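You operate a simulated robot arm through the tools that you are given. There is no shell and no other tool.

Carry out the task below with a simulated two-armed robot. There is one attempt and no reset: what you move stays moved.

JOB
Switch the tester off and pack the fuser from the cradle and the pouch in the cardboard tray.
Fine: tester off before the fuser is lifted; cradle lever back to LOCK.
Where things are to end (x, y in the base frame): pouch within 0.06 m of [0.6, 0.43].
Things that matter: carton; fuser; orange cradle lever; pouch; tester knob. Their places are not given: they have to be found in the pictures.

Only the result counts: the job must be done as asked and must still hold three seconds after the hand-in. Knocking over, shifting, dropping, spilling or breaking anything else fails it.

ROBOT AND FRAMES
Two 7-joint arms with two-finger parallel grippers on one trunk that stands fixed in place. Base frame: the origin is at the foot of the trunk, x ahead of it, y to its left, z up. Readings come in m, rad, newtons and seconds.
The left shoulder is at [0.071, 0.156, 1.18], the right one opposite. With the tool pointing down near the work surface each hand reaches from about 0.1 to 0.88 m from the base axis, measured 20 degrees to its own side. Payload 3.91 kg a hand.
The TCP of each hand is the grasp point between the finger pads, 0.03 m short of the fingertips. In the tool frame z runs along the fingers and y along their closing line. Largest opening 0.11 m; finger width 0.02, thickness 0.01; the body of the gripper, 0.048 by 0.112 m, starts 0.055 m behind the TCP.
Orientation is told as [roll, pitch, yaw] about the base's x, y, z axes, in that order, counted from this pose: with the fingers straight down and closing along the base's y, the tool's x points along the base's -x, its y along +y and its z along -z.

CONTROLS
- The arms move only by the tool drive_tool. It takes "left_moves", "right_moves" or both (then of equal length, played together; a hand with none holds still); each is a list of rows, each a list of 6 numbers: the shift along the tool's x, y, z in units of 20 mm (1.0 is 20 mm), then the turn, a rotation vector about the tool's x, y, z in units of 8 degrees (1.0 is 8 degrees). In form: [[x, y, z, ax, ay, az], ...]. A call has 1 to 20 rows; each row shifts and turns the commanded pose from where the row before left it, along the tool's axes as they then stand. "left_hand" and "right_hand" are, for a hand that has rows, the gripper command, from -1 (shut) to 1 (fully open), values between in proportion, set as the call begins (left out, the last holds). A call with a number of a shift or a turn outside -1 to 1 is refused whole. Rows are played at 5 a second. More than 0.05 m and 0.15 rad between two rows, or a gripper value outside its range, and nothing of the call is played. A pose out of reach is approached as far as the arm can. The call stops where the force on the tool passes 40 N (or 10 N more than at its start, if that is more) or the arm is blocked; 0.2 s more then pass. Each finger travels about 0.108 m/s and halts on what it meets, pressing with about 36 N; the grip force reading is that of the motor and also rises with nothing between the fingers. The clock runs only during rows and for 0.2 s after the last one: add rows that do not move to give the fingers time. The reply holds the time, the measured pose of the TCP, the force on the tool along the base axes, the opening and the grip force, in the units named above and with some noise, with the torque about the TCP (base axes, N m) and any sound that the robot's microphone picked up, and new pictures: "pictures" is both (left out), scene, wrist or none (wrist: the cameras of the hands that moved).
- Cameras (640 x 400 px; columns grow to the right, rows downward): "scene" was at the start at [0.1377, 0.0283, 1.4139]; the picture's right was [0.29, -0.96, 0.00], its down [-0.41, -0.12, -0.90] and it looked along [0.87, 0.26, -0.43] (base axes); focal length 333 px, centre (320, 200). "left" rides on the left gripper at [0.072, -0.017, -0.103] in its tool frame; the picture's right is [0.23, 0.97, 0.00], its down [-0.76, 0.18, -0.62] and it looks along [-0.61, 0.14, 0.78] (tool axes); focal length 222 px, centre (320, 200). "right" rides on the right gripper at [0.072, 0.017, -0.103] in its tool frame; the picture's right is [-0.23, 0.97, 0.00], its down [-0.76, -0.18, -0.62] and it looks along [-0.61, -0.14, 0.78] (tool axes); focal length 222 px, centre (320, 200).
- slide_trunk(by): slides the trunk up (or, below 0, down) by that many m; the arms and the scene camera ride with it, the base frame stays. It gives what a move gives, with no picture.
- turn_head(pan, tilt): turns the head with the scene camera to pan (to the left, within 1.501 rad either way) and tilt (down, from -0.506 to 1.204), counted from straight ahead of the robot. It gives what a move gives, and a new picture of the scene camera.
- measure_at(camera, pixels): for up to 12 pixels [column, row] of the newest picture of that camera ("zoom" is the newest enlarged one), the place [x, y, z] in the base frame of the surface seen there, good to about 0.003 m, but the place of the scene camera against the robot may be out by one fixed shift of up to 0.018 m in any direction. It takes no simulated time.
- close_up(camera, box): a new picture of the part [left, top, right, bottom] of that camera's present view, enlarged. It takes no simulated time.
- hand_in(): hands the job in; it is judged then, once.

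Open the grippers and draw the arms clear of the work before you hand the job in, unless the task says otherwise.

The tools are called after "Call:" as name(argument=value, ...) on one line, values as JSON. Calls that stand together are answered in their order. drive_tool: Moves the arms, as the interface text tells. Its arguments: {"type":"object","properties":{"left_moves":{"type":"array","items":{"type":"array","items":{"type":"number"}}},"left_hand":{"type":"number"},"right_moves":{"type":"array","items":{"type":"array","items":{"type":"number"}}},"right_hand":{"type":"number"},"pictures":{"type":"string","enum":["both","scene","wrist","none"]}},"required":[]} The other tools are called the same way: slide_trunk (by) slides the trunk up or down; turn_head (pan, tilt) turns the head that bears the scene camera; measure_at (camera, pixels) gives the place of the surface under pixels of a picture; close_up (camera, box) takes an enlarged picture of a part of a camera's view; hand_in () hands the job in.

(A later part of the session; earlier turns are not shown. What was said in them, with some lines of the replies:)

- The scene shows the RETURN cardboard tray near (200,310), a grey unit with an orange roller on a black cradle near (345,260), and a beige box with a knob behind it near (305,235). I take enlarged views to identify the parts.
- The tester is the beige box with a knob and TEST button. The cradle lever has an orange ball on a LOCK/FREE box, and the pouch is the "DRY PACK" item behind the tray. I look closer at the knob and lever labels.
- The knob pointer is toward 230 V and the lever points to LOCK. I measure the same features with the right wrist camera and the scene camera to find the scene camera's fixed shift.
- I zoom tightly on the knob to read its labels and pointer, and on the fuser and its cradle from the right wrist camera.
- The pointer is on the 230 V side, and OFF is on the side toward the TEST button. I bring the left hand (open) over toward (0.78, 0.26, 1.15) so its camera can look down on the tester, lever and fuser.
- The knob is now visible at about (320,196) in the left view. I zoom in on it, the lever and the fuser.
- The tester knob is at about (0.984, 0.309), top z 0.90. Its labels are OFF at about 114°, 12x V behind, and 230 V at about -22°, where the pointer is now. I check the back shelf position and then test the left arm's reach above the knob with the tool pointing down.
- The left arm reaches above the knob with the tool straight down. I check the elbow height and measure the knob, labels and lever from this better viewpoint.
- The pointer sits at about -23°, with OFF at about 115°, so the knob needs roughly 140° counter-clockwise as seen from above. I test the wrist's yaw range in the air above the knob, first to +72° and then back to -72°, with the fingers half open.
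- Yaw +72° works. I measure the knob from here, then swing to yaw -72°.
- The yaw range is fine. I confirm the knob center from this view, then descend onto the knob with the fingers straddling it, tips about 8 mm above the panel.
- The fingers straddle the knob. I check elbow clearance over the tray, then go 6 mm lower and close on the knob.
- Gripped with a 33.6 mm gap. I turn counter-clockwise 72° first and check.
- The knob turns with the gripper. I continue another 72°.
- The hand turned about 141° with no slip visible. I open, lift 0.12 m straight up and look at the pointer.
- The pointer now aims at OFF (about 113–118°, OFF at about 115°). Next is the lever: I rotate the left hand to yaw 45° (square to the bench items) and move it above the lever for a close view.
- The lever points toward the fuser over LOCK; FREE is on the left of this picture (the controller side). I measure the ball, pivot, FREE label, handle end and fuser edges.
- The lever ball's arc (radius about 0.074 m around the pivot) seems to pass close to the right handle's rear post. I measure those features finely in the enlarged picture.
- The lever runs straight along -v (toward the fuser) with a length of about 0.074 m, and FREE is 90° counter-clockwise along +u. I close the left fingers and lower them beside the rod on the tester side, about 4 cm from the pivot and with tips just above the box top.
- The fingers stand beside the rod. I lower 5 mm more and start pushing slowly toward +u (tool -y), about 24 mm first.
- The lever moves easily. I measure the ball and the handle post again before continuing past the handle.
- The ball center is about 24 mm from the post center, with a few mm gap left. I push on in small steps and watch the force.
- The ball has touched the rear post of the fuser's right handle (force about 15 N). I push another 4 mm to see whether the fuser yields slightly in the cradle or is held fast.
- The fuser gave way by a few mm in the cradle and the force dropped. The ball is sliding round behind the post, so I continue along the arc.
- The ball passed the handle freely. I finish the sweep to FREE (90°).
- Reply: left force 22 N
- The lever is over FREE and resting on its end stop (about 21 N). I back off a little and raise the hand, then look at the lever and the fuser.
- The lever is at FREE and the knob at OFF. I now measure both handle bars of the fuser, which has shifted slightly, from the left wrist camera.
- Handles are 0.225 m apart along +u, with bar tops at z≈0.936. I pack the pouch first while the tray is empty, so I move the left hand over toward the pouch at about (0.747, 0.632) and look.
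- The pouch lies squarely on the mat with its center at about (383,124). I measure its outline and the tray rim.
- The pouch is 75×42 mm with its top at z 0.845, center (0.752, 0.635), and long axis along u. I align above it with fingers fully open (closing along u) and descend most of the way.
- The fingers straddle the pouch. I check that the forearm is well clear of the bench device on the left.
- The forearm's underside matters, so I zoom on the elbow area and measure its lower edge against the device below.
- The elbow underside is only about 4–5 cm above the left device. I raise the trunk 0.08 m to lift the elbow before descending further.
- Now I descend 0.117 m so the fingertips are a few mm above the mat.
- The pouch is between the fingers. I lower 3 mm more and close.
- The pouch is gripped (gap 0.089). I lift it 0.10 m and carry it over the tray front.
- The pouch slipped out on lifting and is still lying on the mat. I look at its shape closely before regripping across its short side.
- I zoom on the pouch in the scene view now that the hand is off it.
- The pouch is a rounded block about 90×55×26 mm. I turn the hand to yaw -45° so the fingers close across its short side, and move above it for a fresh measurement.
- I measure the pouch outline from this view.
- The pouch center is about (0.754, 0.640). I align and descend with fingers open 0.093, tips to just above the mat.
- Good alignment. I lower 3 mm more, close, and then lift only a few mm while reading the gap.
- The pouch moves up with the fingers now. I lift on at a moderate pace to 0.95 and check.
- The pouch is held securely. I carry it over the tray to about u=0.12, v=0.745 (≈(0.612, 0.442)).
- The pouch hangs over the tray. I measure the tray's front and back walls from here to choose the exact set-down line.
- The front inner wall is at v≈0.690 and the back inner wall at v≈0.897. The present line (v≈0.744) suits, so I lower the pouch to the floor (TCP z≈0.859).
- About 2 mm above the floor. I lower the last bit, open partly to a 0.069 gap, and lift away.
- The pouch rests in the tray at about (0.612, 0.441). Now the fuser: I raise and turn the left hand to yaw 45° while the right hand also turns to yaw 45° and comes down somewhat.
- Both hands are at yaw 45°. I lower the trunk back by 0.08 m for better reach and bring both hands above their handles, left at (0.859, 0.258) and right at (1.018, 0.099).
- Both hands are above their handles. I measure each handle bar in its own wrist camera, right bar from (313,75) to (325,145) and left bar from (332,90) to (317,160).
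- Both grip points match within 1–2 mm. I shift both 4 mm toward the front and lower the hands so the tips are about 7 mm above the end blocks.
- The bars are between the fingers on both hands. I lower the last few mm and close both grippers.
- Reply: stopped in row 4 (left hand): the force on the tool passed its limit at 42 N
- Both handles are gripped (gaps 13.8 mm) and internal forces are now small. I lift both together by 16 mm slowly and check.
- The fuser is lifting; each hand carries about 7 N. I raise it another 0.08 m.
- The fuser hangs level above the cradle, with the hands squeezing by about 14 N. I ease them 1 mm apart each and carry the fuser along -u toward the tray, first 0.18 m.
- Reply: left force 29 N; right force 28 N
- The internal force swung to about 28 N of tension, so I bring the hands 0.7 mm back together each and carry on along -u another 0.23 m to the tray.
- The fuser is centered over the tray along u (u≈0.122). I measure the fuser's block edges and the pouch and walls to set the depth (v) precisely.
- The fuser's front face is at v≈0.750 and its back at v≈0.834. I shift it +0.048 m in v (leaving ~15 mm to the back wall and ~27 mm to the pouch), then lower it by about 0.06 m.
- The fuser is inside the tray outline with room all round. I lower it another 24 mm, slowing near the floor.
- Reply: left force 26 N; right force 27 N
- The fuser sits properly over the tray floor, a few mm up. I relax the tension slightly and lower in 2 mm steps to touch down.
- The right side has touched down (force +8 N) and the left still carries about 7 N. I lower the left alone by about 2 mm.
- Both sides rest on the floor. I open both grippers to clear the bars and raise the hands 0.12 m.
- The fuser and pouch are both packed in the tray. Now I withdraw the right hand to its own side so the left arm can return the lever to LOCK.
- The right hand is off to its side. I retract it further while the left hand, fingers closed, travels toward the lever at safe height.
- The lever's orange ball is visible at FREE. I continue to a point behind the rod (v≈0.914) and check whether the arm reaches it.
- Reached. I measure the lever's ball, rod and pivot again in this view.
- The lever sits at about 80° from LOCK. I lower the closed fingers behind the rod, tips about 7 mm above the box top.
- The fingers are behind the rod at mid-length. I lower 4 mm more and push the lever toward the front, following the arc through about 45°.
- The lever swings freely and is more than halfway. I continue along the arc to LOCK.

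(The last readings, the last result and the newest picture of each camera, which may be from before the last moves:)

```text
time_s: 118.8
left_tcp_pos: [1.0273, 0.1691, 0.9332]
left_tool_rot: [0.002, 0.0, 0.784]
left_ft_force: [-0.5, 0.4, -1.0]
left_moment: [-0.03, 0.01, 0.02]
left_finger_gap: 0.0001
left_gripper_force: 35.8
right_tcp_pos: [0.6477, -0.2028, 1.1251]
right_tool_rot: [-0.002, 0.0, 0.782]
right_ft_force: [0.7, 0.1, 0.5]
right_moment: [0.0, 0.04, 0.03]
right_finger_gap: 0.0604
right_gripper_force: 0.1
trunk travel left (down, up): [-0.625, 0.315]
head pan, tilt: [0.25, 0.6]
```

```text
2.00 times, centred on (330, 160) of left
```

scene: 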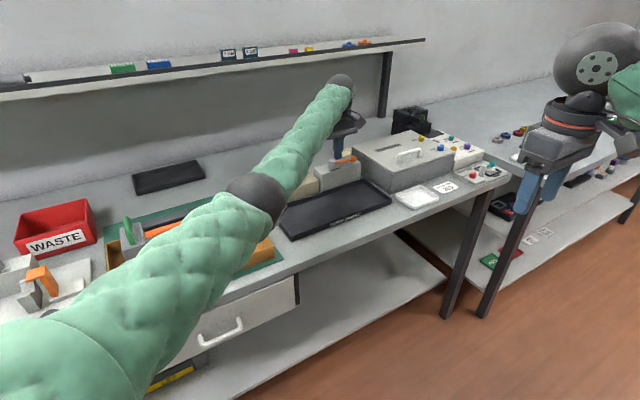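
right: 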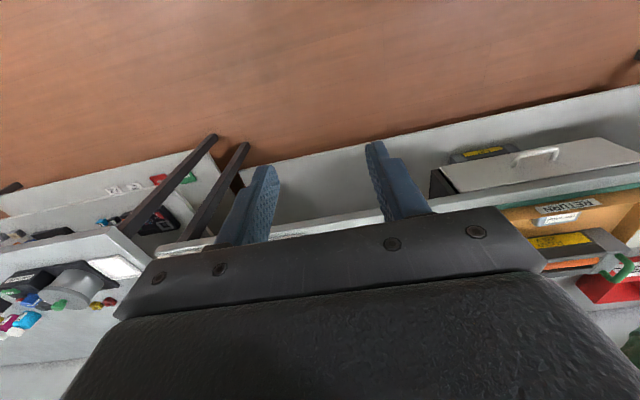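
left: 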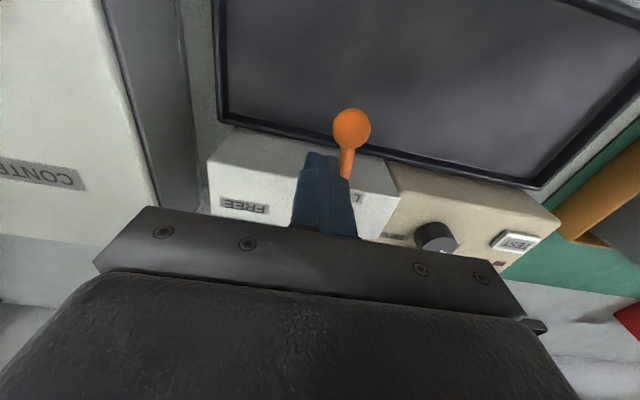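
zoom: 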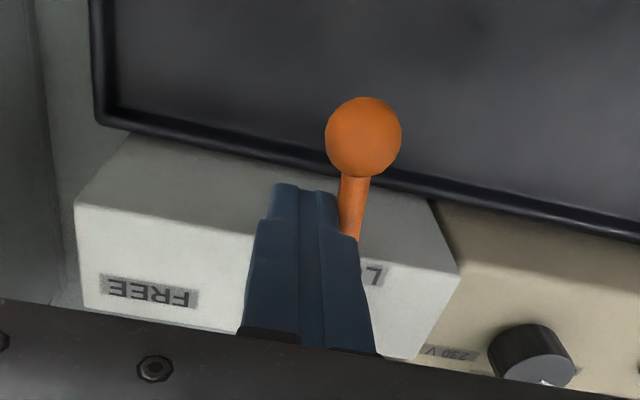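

Almost at LOCK with no end-stop force yet. I nudge in 2 mm steps until the stop is felt.

Call:
drive_tool(left_moves=[[0, 0.1, 0, 0, 0, 0], [0, 0.1, 0, 0, 0, 0], [0, 0, 0, 0, 0, 0]], pictures="none")

Call:
drive_tool(left_moves=[[0, 0.1, 0, 0, 0, 0], [0, 0, 0, 0, 0, 0]], pictures="wrist")

```text
time_s: 119.5
left_tcp_pos: [1.0249, 0.1715, 0.9324]
left_tool_rot: [0.002, 0.001, 0.786]
left_ft_force: [0.1, 0.6, 0.3]
left_moment: [0.02, -0.01, -0.02]
left_finger_gap: 0.0
left_gripper_force: 35.9
right_tcp_pos: [0.6476, -0.2035, 1.1262]
right_tool_rot: [-0.002, 0.0, 0.782]
right_ft_force: [0.6, -0.3, -0.1]
right_moment: [0.03, 0.02, 0.0]
right_finger_gap: 0.0605
right_gripper_force: 0.1
trunk travel left (down, up): [-0.625, 0.315]
head pan, tilt: [0.25, 0.6]
```

```text
time_s: 120.2
left_tcp_pos: [1.0236, 0.1733, 0.9339]
left_tool_rot: [0.002, 0.0, 0.786]
left_ft_force: [-0.7, -0.1, 0.0]
left_moment: [0.03, 0.02, 0.03]
left_finger_gap: 0.0001
left_gripper_force: 35.8
right_tcp_pos: [0.6474, -0.2035, 1.1257]
right_tool_rot: [-0.002, 0.0, 0.784]
right_ft_force: [-1.0, -0.8, 0.1]
right_moment: [-0.03, 0.0, 0.0]
right_finger_gap: 0.0605
right_gripper_force: 0.1
trunk travel left (down, up): [-0.625, 0.315]
head pan, tilt: [0.25, 0.6]
```

left: 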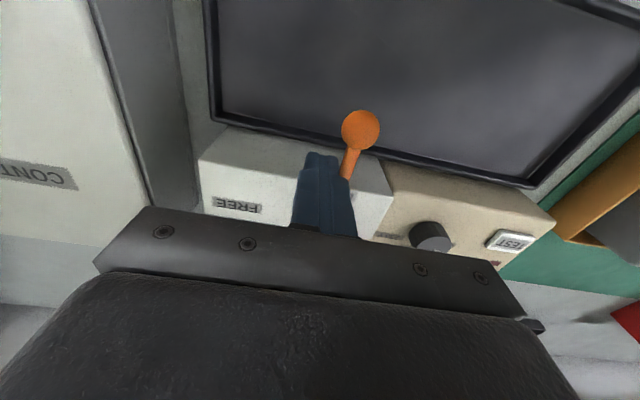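

Still no stop. I measure the lever angle now, since LOCK was with the ball at about (0.989, 0.160) before.

Call:
close_up(camera="left", box=[260, 90, 420, 220])

Call:
measure_at(camera="left", pixels=[[361, 130], [361, 122], [353, 160], [348, 174]])

```text
3.08 times, centred on (340, 155) of left
```

zoom: 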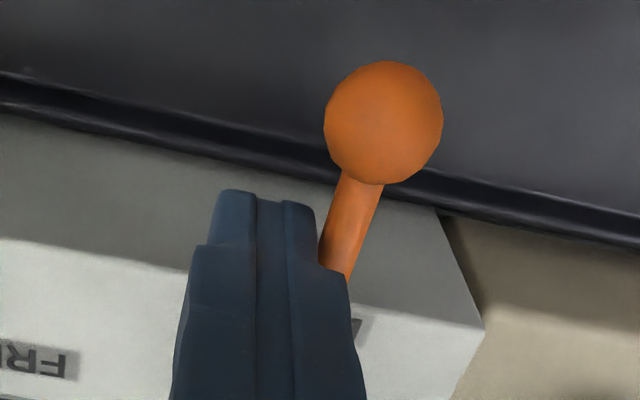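

```text
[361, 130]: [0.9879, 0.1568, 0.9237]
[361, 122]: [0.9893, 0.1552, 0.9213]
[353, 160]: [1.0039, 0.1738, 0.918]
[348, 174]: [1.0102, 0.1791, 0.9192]
```

The ball is back at its original LOCK position (within about 1 mm). One more 2 mm nudge will confirm the stop.

Call:
drive_tool(left_moves=[[0, 0.08, 0, 0, 0, 0], [0, 0, 0, 0, 0, 0]], pictures="wrist")

Call:
measure_at(camera="left", pixels=[[364, 130], [362, 126], [355, 160]])

```text
time_s: 120.8
left_tcp_pos: [1.0222, 0.1748, 0.9325]
left_tool_rot: [0.002, 0.002, 0.786]
left_ft_force: [-0.1, -0.3, 0.0]
left_moment: [0.0, 0.01, 0.01]
left_finger_gap: 0.0001
left_gripper_force: 36.0
right_tcp_pos: [0.6474, -0.2023, 1.1251]
right_tool_rot: [-0.001, 0.001, 0.783]
right_ft_force: [0.5, 0.1, 0.0]
right_moment: [0.0, 0.01, -0.02]
right_finger_gap: 0.0603
right_gripper_force: 0.1
trunk travel left (down, up): [-0.625, 0.315]
head pan, tilt: [0.25, 0.6]
```

left: 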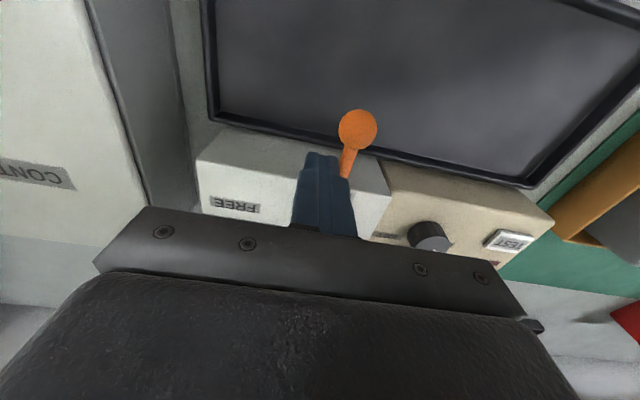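

```text
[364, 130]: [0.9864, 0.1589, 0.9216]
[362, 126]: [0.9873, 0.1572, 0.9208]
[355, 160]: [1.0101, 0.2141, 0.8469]
```

The ball stayed put while the fingers moved, so the lever is ahead of the fingers at its stop. I nudge a little more to feel contact.

Call:
drive_tool(left_moves=[[0, 0.1, 0, 0, 0, 0], [0, 0.1, 0, 0, 0, 0], [0, 0, 0, 0, 0, 0]], pictures="wrist")

```text
time_s: 121.5
left_tcp_pos: [1.0211, 0.1749, 0.9334]
left_tool_rot: [0.002, 0.0, 0.783]
left_ft_force: [14.6, -10.8, 4.0]
left_moment: [-0.16, -0.3, -0.13]
left_finger_gap: 0.0
left_gripper_force: 35.8
right_tcp_pos: [0.6493, -0.2055, 1.1251]
right_tool_rot: [-0.001, 0.0, 0.779]
right_ft_force: [-0.1, 0.4, 0.4]
right_moment: [0.02, 0.0, 0.0]
right_finger_gap: 0.0607
right_gripper_force: 0.0
trunk travel left (down, up): [-0.625, 0.315]
head pan, tilt: [0.25, 0.6]
```

left: 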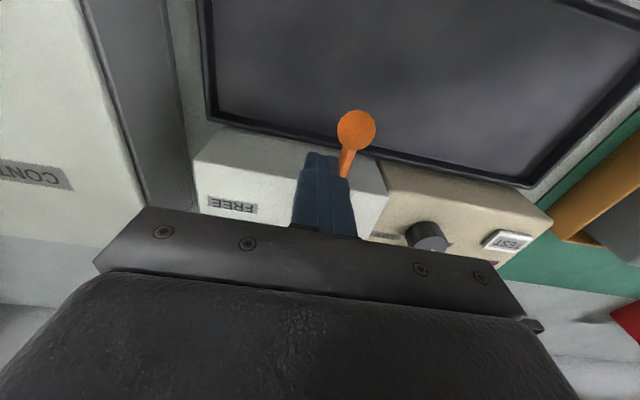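

The stop is felt firmly (about 18 N), so the lever is home at LOCK. I back off, raise the hand and open it, then check all the items.

Call:
drive_tool(left_moves=[[0, -0.5, 0, 0, 0, 0], [0, 0, -0.6, 0, 0, 0], [0, 0, -1, 0, 0, 0], [0, 0, -1, 0, 0, 0], [0, 0, -1, 0, 0, 0], [0, 0, -1, 0, 0, 0], [0, 0, -1, 0, 0, 0], [0, 0, -1, 0, 0, 0], [0, 0, 0, 0, 0, 0]], pictures="both")

Call:
close_up(camera="left", box=[180, 0, 564, 220])

```text
time_s: 123.5
left_tcp_pos: [1.0272, 0.1702, 1.0654]
left_tool_rot: [0.002, 0.001, 0.786]
left_ft_force: [-0.4, 0.4, -0.7]
left_moment: [0.01, 0.04, 0.0]
left_finger_gap: 0.0001
left_gripper_force: 35.5
right_tcp_pos: [0.6467, -0.2032, 1.125]
right_tool_rot: [-0.003, 0.0, 0.78]
right_ft_force: [0.5, -0.8, -0.4]
right_moment: [0.0, -0.04, 0.02]
right_finger_gap: 0.0605
right_gripper_force: 0.0
trunk travel left (down, up): [-0.625, 0.315]
head pan, tilt: [0.25, 0.6]
```

scene: 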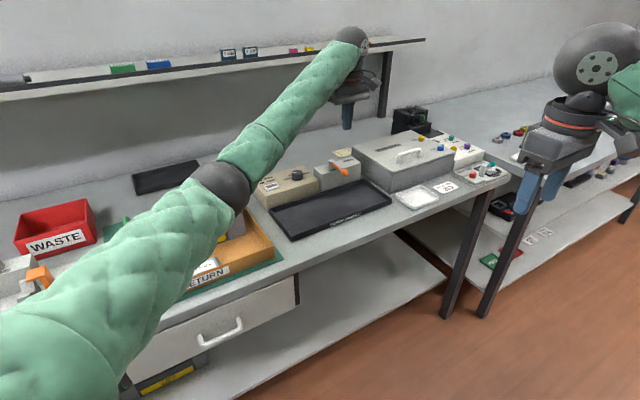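
left: 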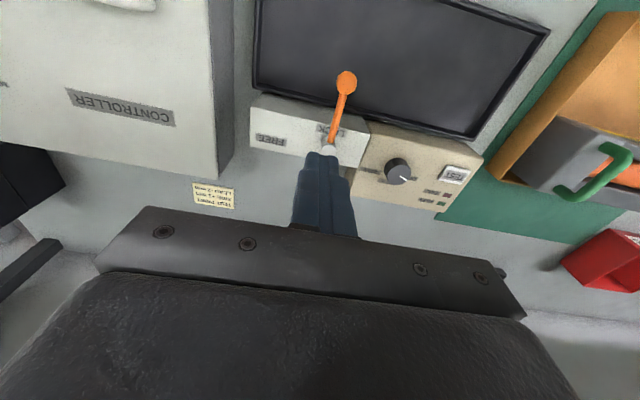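

```text
1.67 times, centred on (372, 110) of left
```

zoom: 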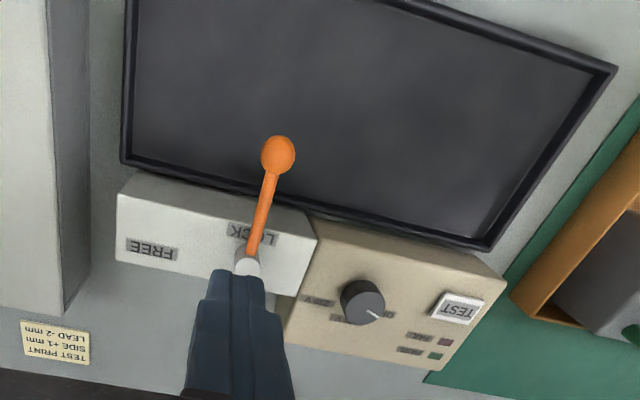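

The lever is at LOCK and the knob at OFF. I withdraw the left arm up and back toward the robot, opening the gripper.

Call:
drive_tool(left_moves=[[0.3, 0.6, -0.9, 0, 0, 0], [0.3, 0.8, -0.9, 0, 0, 0], [0.5, 0.95, -0.9, 0, 0, 0], [0.5, 0.95, -0.9, 0, 0, 0], [0.52, 0.95, -0.9, 0, 0, 0], [0.52, 0.95, -0.5, 0, 0, 0], [0.52, 0.95, -0.5, 0, 0, 0], [0.52, 0.95, -0.5, 0, 0, 0], [0.52, 0.95, 0, 0, 0, 0], [0.52, 0.95, 0, 0, 0, 0], [0.52, 0.95, 0, 0, 0, 0], [0.52, 0.95, 0, 0, 0, 0], [0.52, 0.95, 0, 0, 0, 0], [0.52, 0.95, 0, 0, 0, 0], [0.52, 0.95, 0, 0, 0, 0], [0.52, 0.95, 0, 0, 0, 0], [0.52, 0.95, 0, 0, 0, 0], [0.52, 0.95, 0, 0, 0, 0], [0.52, 0.95, 0, 0, 0, 0], [0.52, 0.95, 0, 0, 0, 0]], left_hand=1, pictures="scene")

```text
time_s: 127.8
left_tcp_pos: [0.6237, 0.2913, 1.1865]
left_tool_rot: [0.0, 0.001, 0.785]
left_ft_force: [0.3, -0.3, 0.2]
left_moment: [-0.03, 0.03, 0.0]
left_finger_gap: 0.1099
left_gripper_force: 0.1
right_tcp_pos: [0.6461, -0.2032, 1.126]
right_tool_rot: [-0.002, 0.0, 0.783]
right_ft_force: [0.0, 0.1, 0.1]
right_moment: [0.0, -0.01, 0.0]
right_finger_gap: 0.0606
right_gripper_force: 0.1
trunk travel left (down, up): [-0.625, 0.315]
head pan, tilt: [0.25, 0.6]
```

scene: 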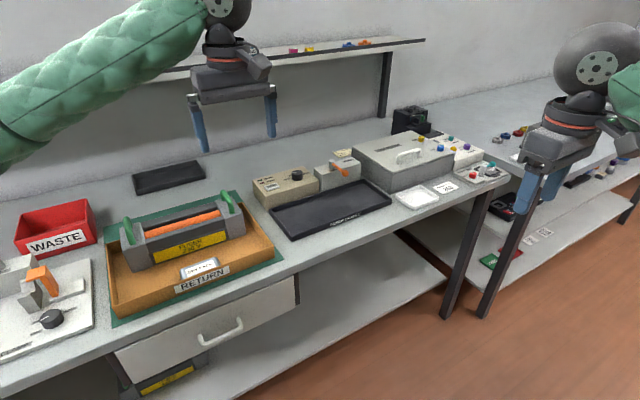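

Clear view now. I draw both arms a bit further back, open the right hand, and take a final look at the tray, knob and lever.

Call:
drive_tool(left_moves=[[0.9, 0.3, -0.2, 0, 0, 0], [0.9, 0.3, -0.2, 0, 0, 0], [0.9, 0.3, -0.2, 0, 0, 0], [0.9, 0.3, -0.2, 0, 0, 0], [0.9, 0.3, -0.2, 0, 0, 0], [0.9, 0.3, -0.2, 0, 0, 0], [0, 0, 0, 0, 0, 0]], right_moves=[[0.5, 0, -0.3, 0, 0, 0], [0.5, 0, -0.3, 0, 0, 0], [0.5, 0, -0.3, 0, 0, 0], [0.5, 0, -0.3, 0, 0, 0], [0.5, 0, -0.3, 0, 0, 0], [0.5, 0, -0.3, 0, 0, 0], [0, 0, 0, 0, 0, 0]], left_hand=1, right_hand=1, pictures="scene")

Call:
close_up(camera="scene", box=[80, 170, 300, 330])

Call:
measure_at(camera="scene", pixels=[[201, 268], [190, 267], [212, 264], [200, 260], [203, 275]])

Call:
close_up(camera="scene", box=[240, 140, 400, 240])

```text
time_s: 129.3
left_tcp_pos: [0.5241, 0.2398, 1.2101]
left_tool_rot: [0.002, 0.0, 0.786]
left_ft_force: [0.1, 0.0, 0.5]
left_moment: [-0.01, 0.02, 0.0]
left_finger_gap: 0.11
left_gripper_force: 0.1
right_tcp_pos: [0.6047, -0.2449, 1.1604]
right_tool_rot: [-0.002, 0.002, 0.781]
right_ft_force: [0.6, -0.2, -0.1]
right_moment: [0.0, 0.02, -0.01]
right_finger_gap: 0.1099
right_gripper_force: 0.1
trunk travel left (down, up): [-0.625, 0.315]
head pan, tilt: [0.25, 0.6]
```

scene: 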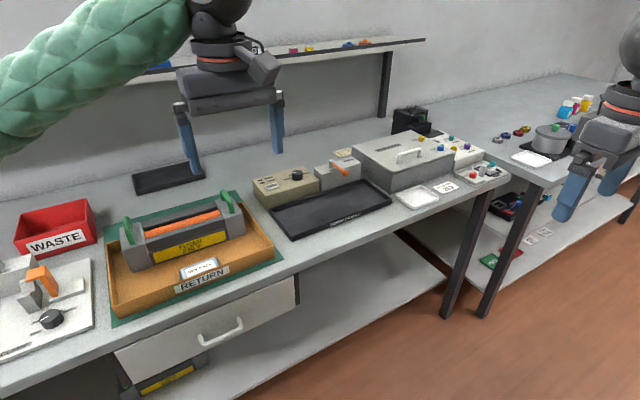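

```text
2.50 times, centred on (190, 250) of scene
```

zoom: 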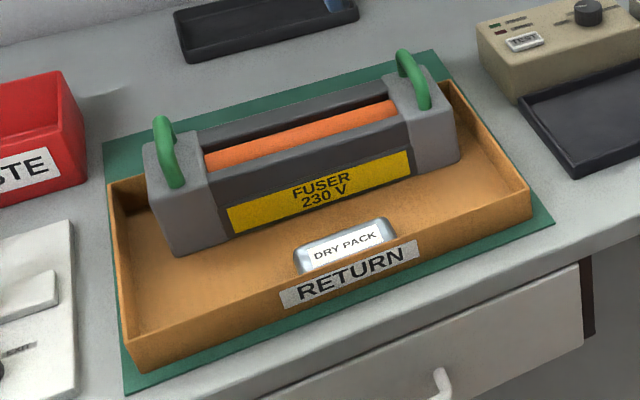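

```text
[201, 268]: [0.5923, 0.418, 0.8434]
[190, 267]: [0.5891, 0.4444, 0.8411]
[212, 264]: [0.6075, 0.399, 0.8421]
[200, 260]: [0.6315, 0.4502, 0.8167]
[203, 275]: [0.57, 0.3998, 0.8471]
```

```text
4.00 times, centred on (320, 190) of scene
```

zoom: 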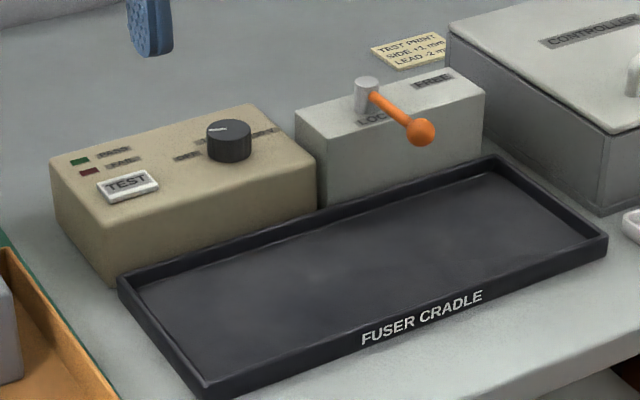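

The tray, knob (OFF) and lever (LOCK) look right, but I want to double-check the pouch's exact position with the left wrist camera.

Call:
drive_tool(left_moves=[[0, 0, 0, 0, 0, 0]], pictures="wrist")

Call:
close_up(camera="left", box=[200, 0, 520, 200])

Call:
close_up(camera="scene", box=[160, 240, 250, 300])

```text
time_s: 129.8
left_tcp_pos: [0.5226, 0.2401, 1.2095]
left_tool_rot: [0.002, 0.001, 0.786]
left_ft_force: [-0.7, -0.2, -0.4]
left_moment: [0.0, -0.02, -0.01]
left_finger_gap: 0.1102
left_gripper_force: 0.1
right_tcp_pos: [0.6051, -0.2458, 1.161]
right_tool_rot: [-0.003, 0.002, 0.783]
right_ft_force: [-0.4, -0.6, 0.3]
right_moment: [0.03, -0.02, 0.01]
right_finger_gap: 0.1097
right_gripper_force: 0.0
trunk travel left (down, up): [-0.625, 0.315]
head pan, tilt: [0.25, 0.6]
```

left: 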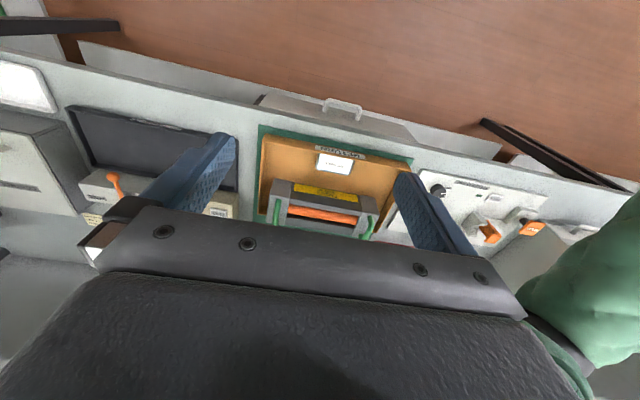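

```text
2.00 times, centred on (360, 100) of left
```

zoom: 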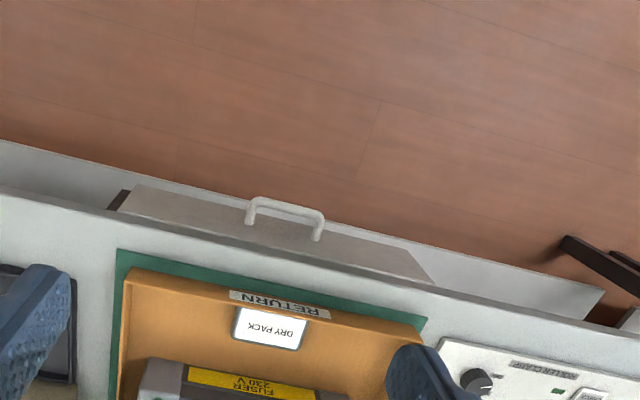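

```text
6.67 times, centred on (205, 270) of scene
```

zoom: 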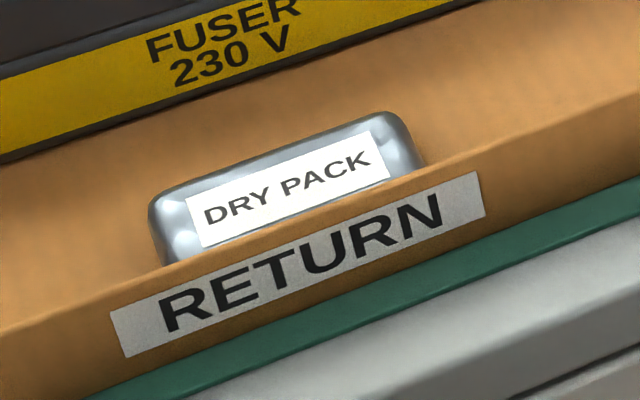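

The pouch now looks very near the front wall. I zoom in with the wrist camera and measure its outline.

Call:
close_up(camera="left", box=[250, 120, 420, 226])

Call:
measure_at(camera="left", pixels=[[335, 163], [320, 158], [350, 168], [335, 155], [333, 172], [325, 148], [345, 152], [360, 158], [300, 165], [310, 190], [345, 195]])

```text
3.76 times, centred on (335, 173) of left
```

zoom: 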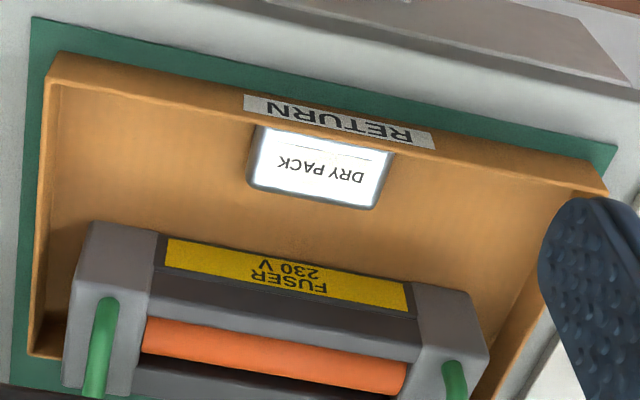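

```text
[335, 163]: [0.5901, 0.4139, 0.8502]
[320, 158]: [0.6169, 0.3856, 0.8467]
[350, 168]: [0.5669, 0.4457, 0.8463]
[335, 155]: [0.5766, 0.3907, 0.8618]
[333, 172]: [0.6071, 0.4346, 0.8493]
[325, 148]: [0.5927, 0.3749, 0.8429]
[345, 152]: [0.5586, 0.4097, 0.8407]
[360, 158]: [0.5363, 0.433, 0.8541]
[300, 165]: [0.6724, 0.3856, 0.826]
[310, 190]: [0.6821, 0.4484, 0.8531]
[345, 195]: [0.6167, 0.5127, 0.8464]
```

The pouch lies flat on the tray floor by the front wall. Its center is about (0.592, 0.416), some 16 mm from the target, and the tray rim has not moved (v≈0.684 as before). The fuser is inside the tray, the knob at OFF, the lever at LOCK, and both arms are clear with open grippers, so I hand in.

Call:
hand_in()

```text
The job is handed in.
```

I switched the tester off, packed the fuser and the pouch in the cardboard tray, and handed the job in. I don't have the judging result.

- **Tester:** the knob went from 230 V to OFF before I moved the lever or lifted the fuser.
- **Fuser:** both hands lifted it by its handles and set it down level at the back of the tray.
- **Pouch:** it lies flat in the tray, centred at about (0.592, 0.416). That is roughly 0.016 m from the target of (0.6, 0.43).
- **Lever:** it is back at LOCK, pushed until it met its stop.

Three things did not go cleanly:

- **Pouch slip:** my first grip on the pouch slipped, and it stayed on the mat until I regripped it across its short side.
- **Pouch shift:** after I set the pouch down, it moved about 3 cm to the tray's front wall. I think the left elbow brushed it.
- **Fuser nudge:** on the way to FREE, the lever's ball pushed the fuser about 1 cm within its cradle.

In the last pictures the front rim of the tray was where I first measured it, and nothing else looked shifted. Both arms were clear with grippers open at hand-in.
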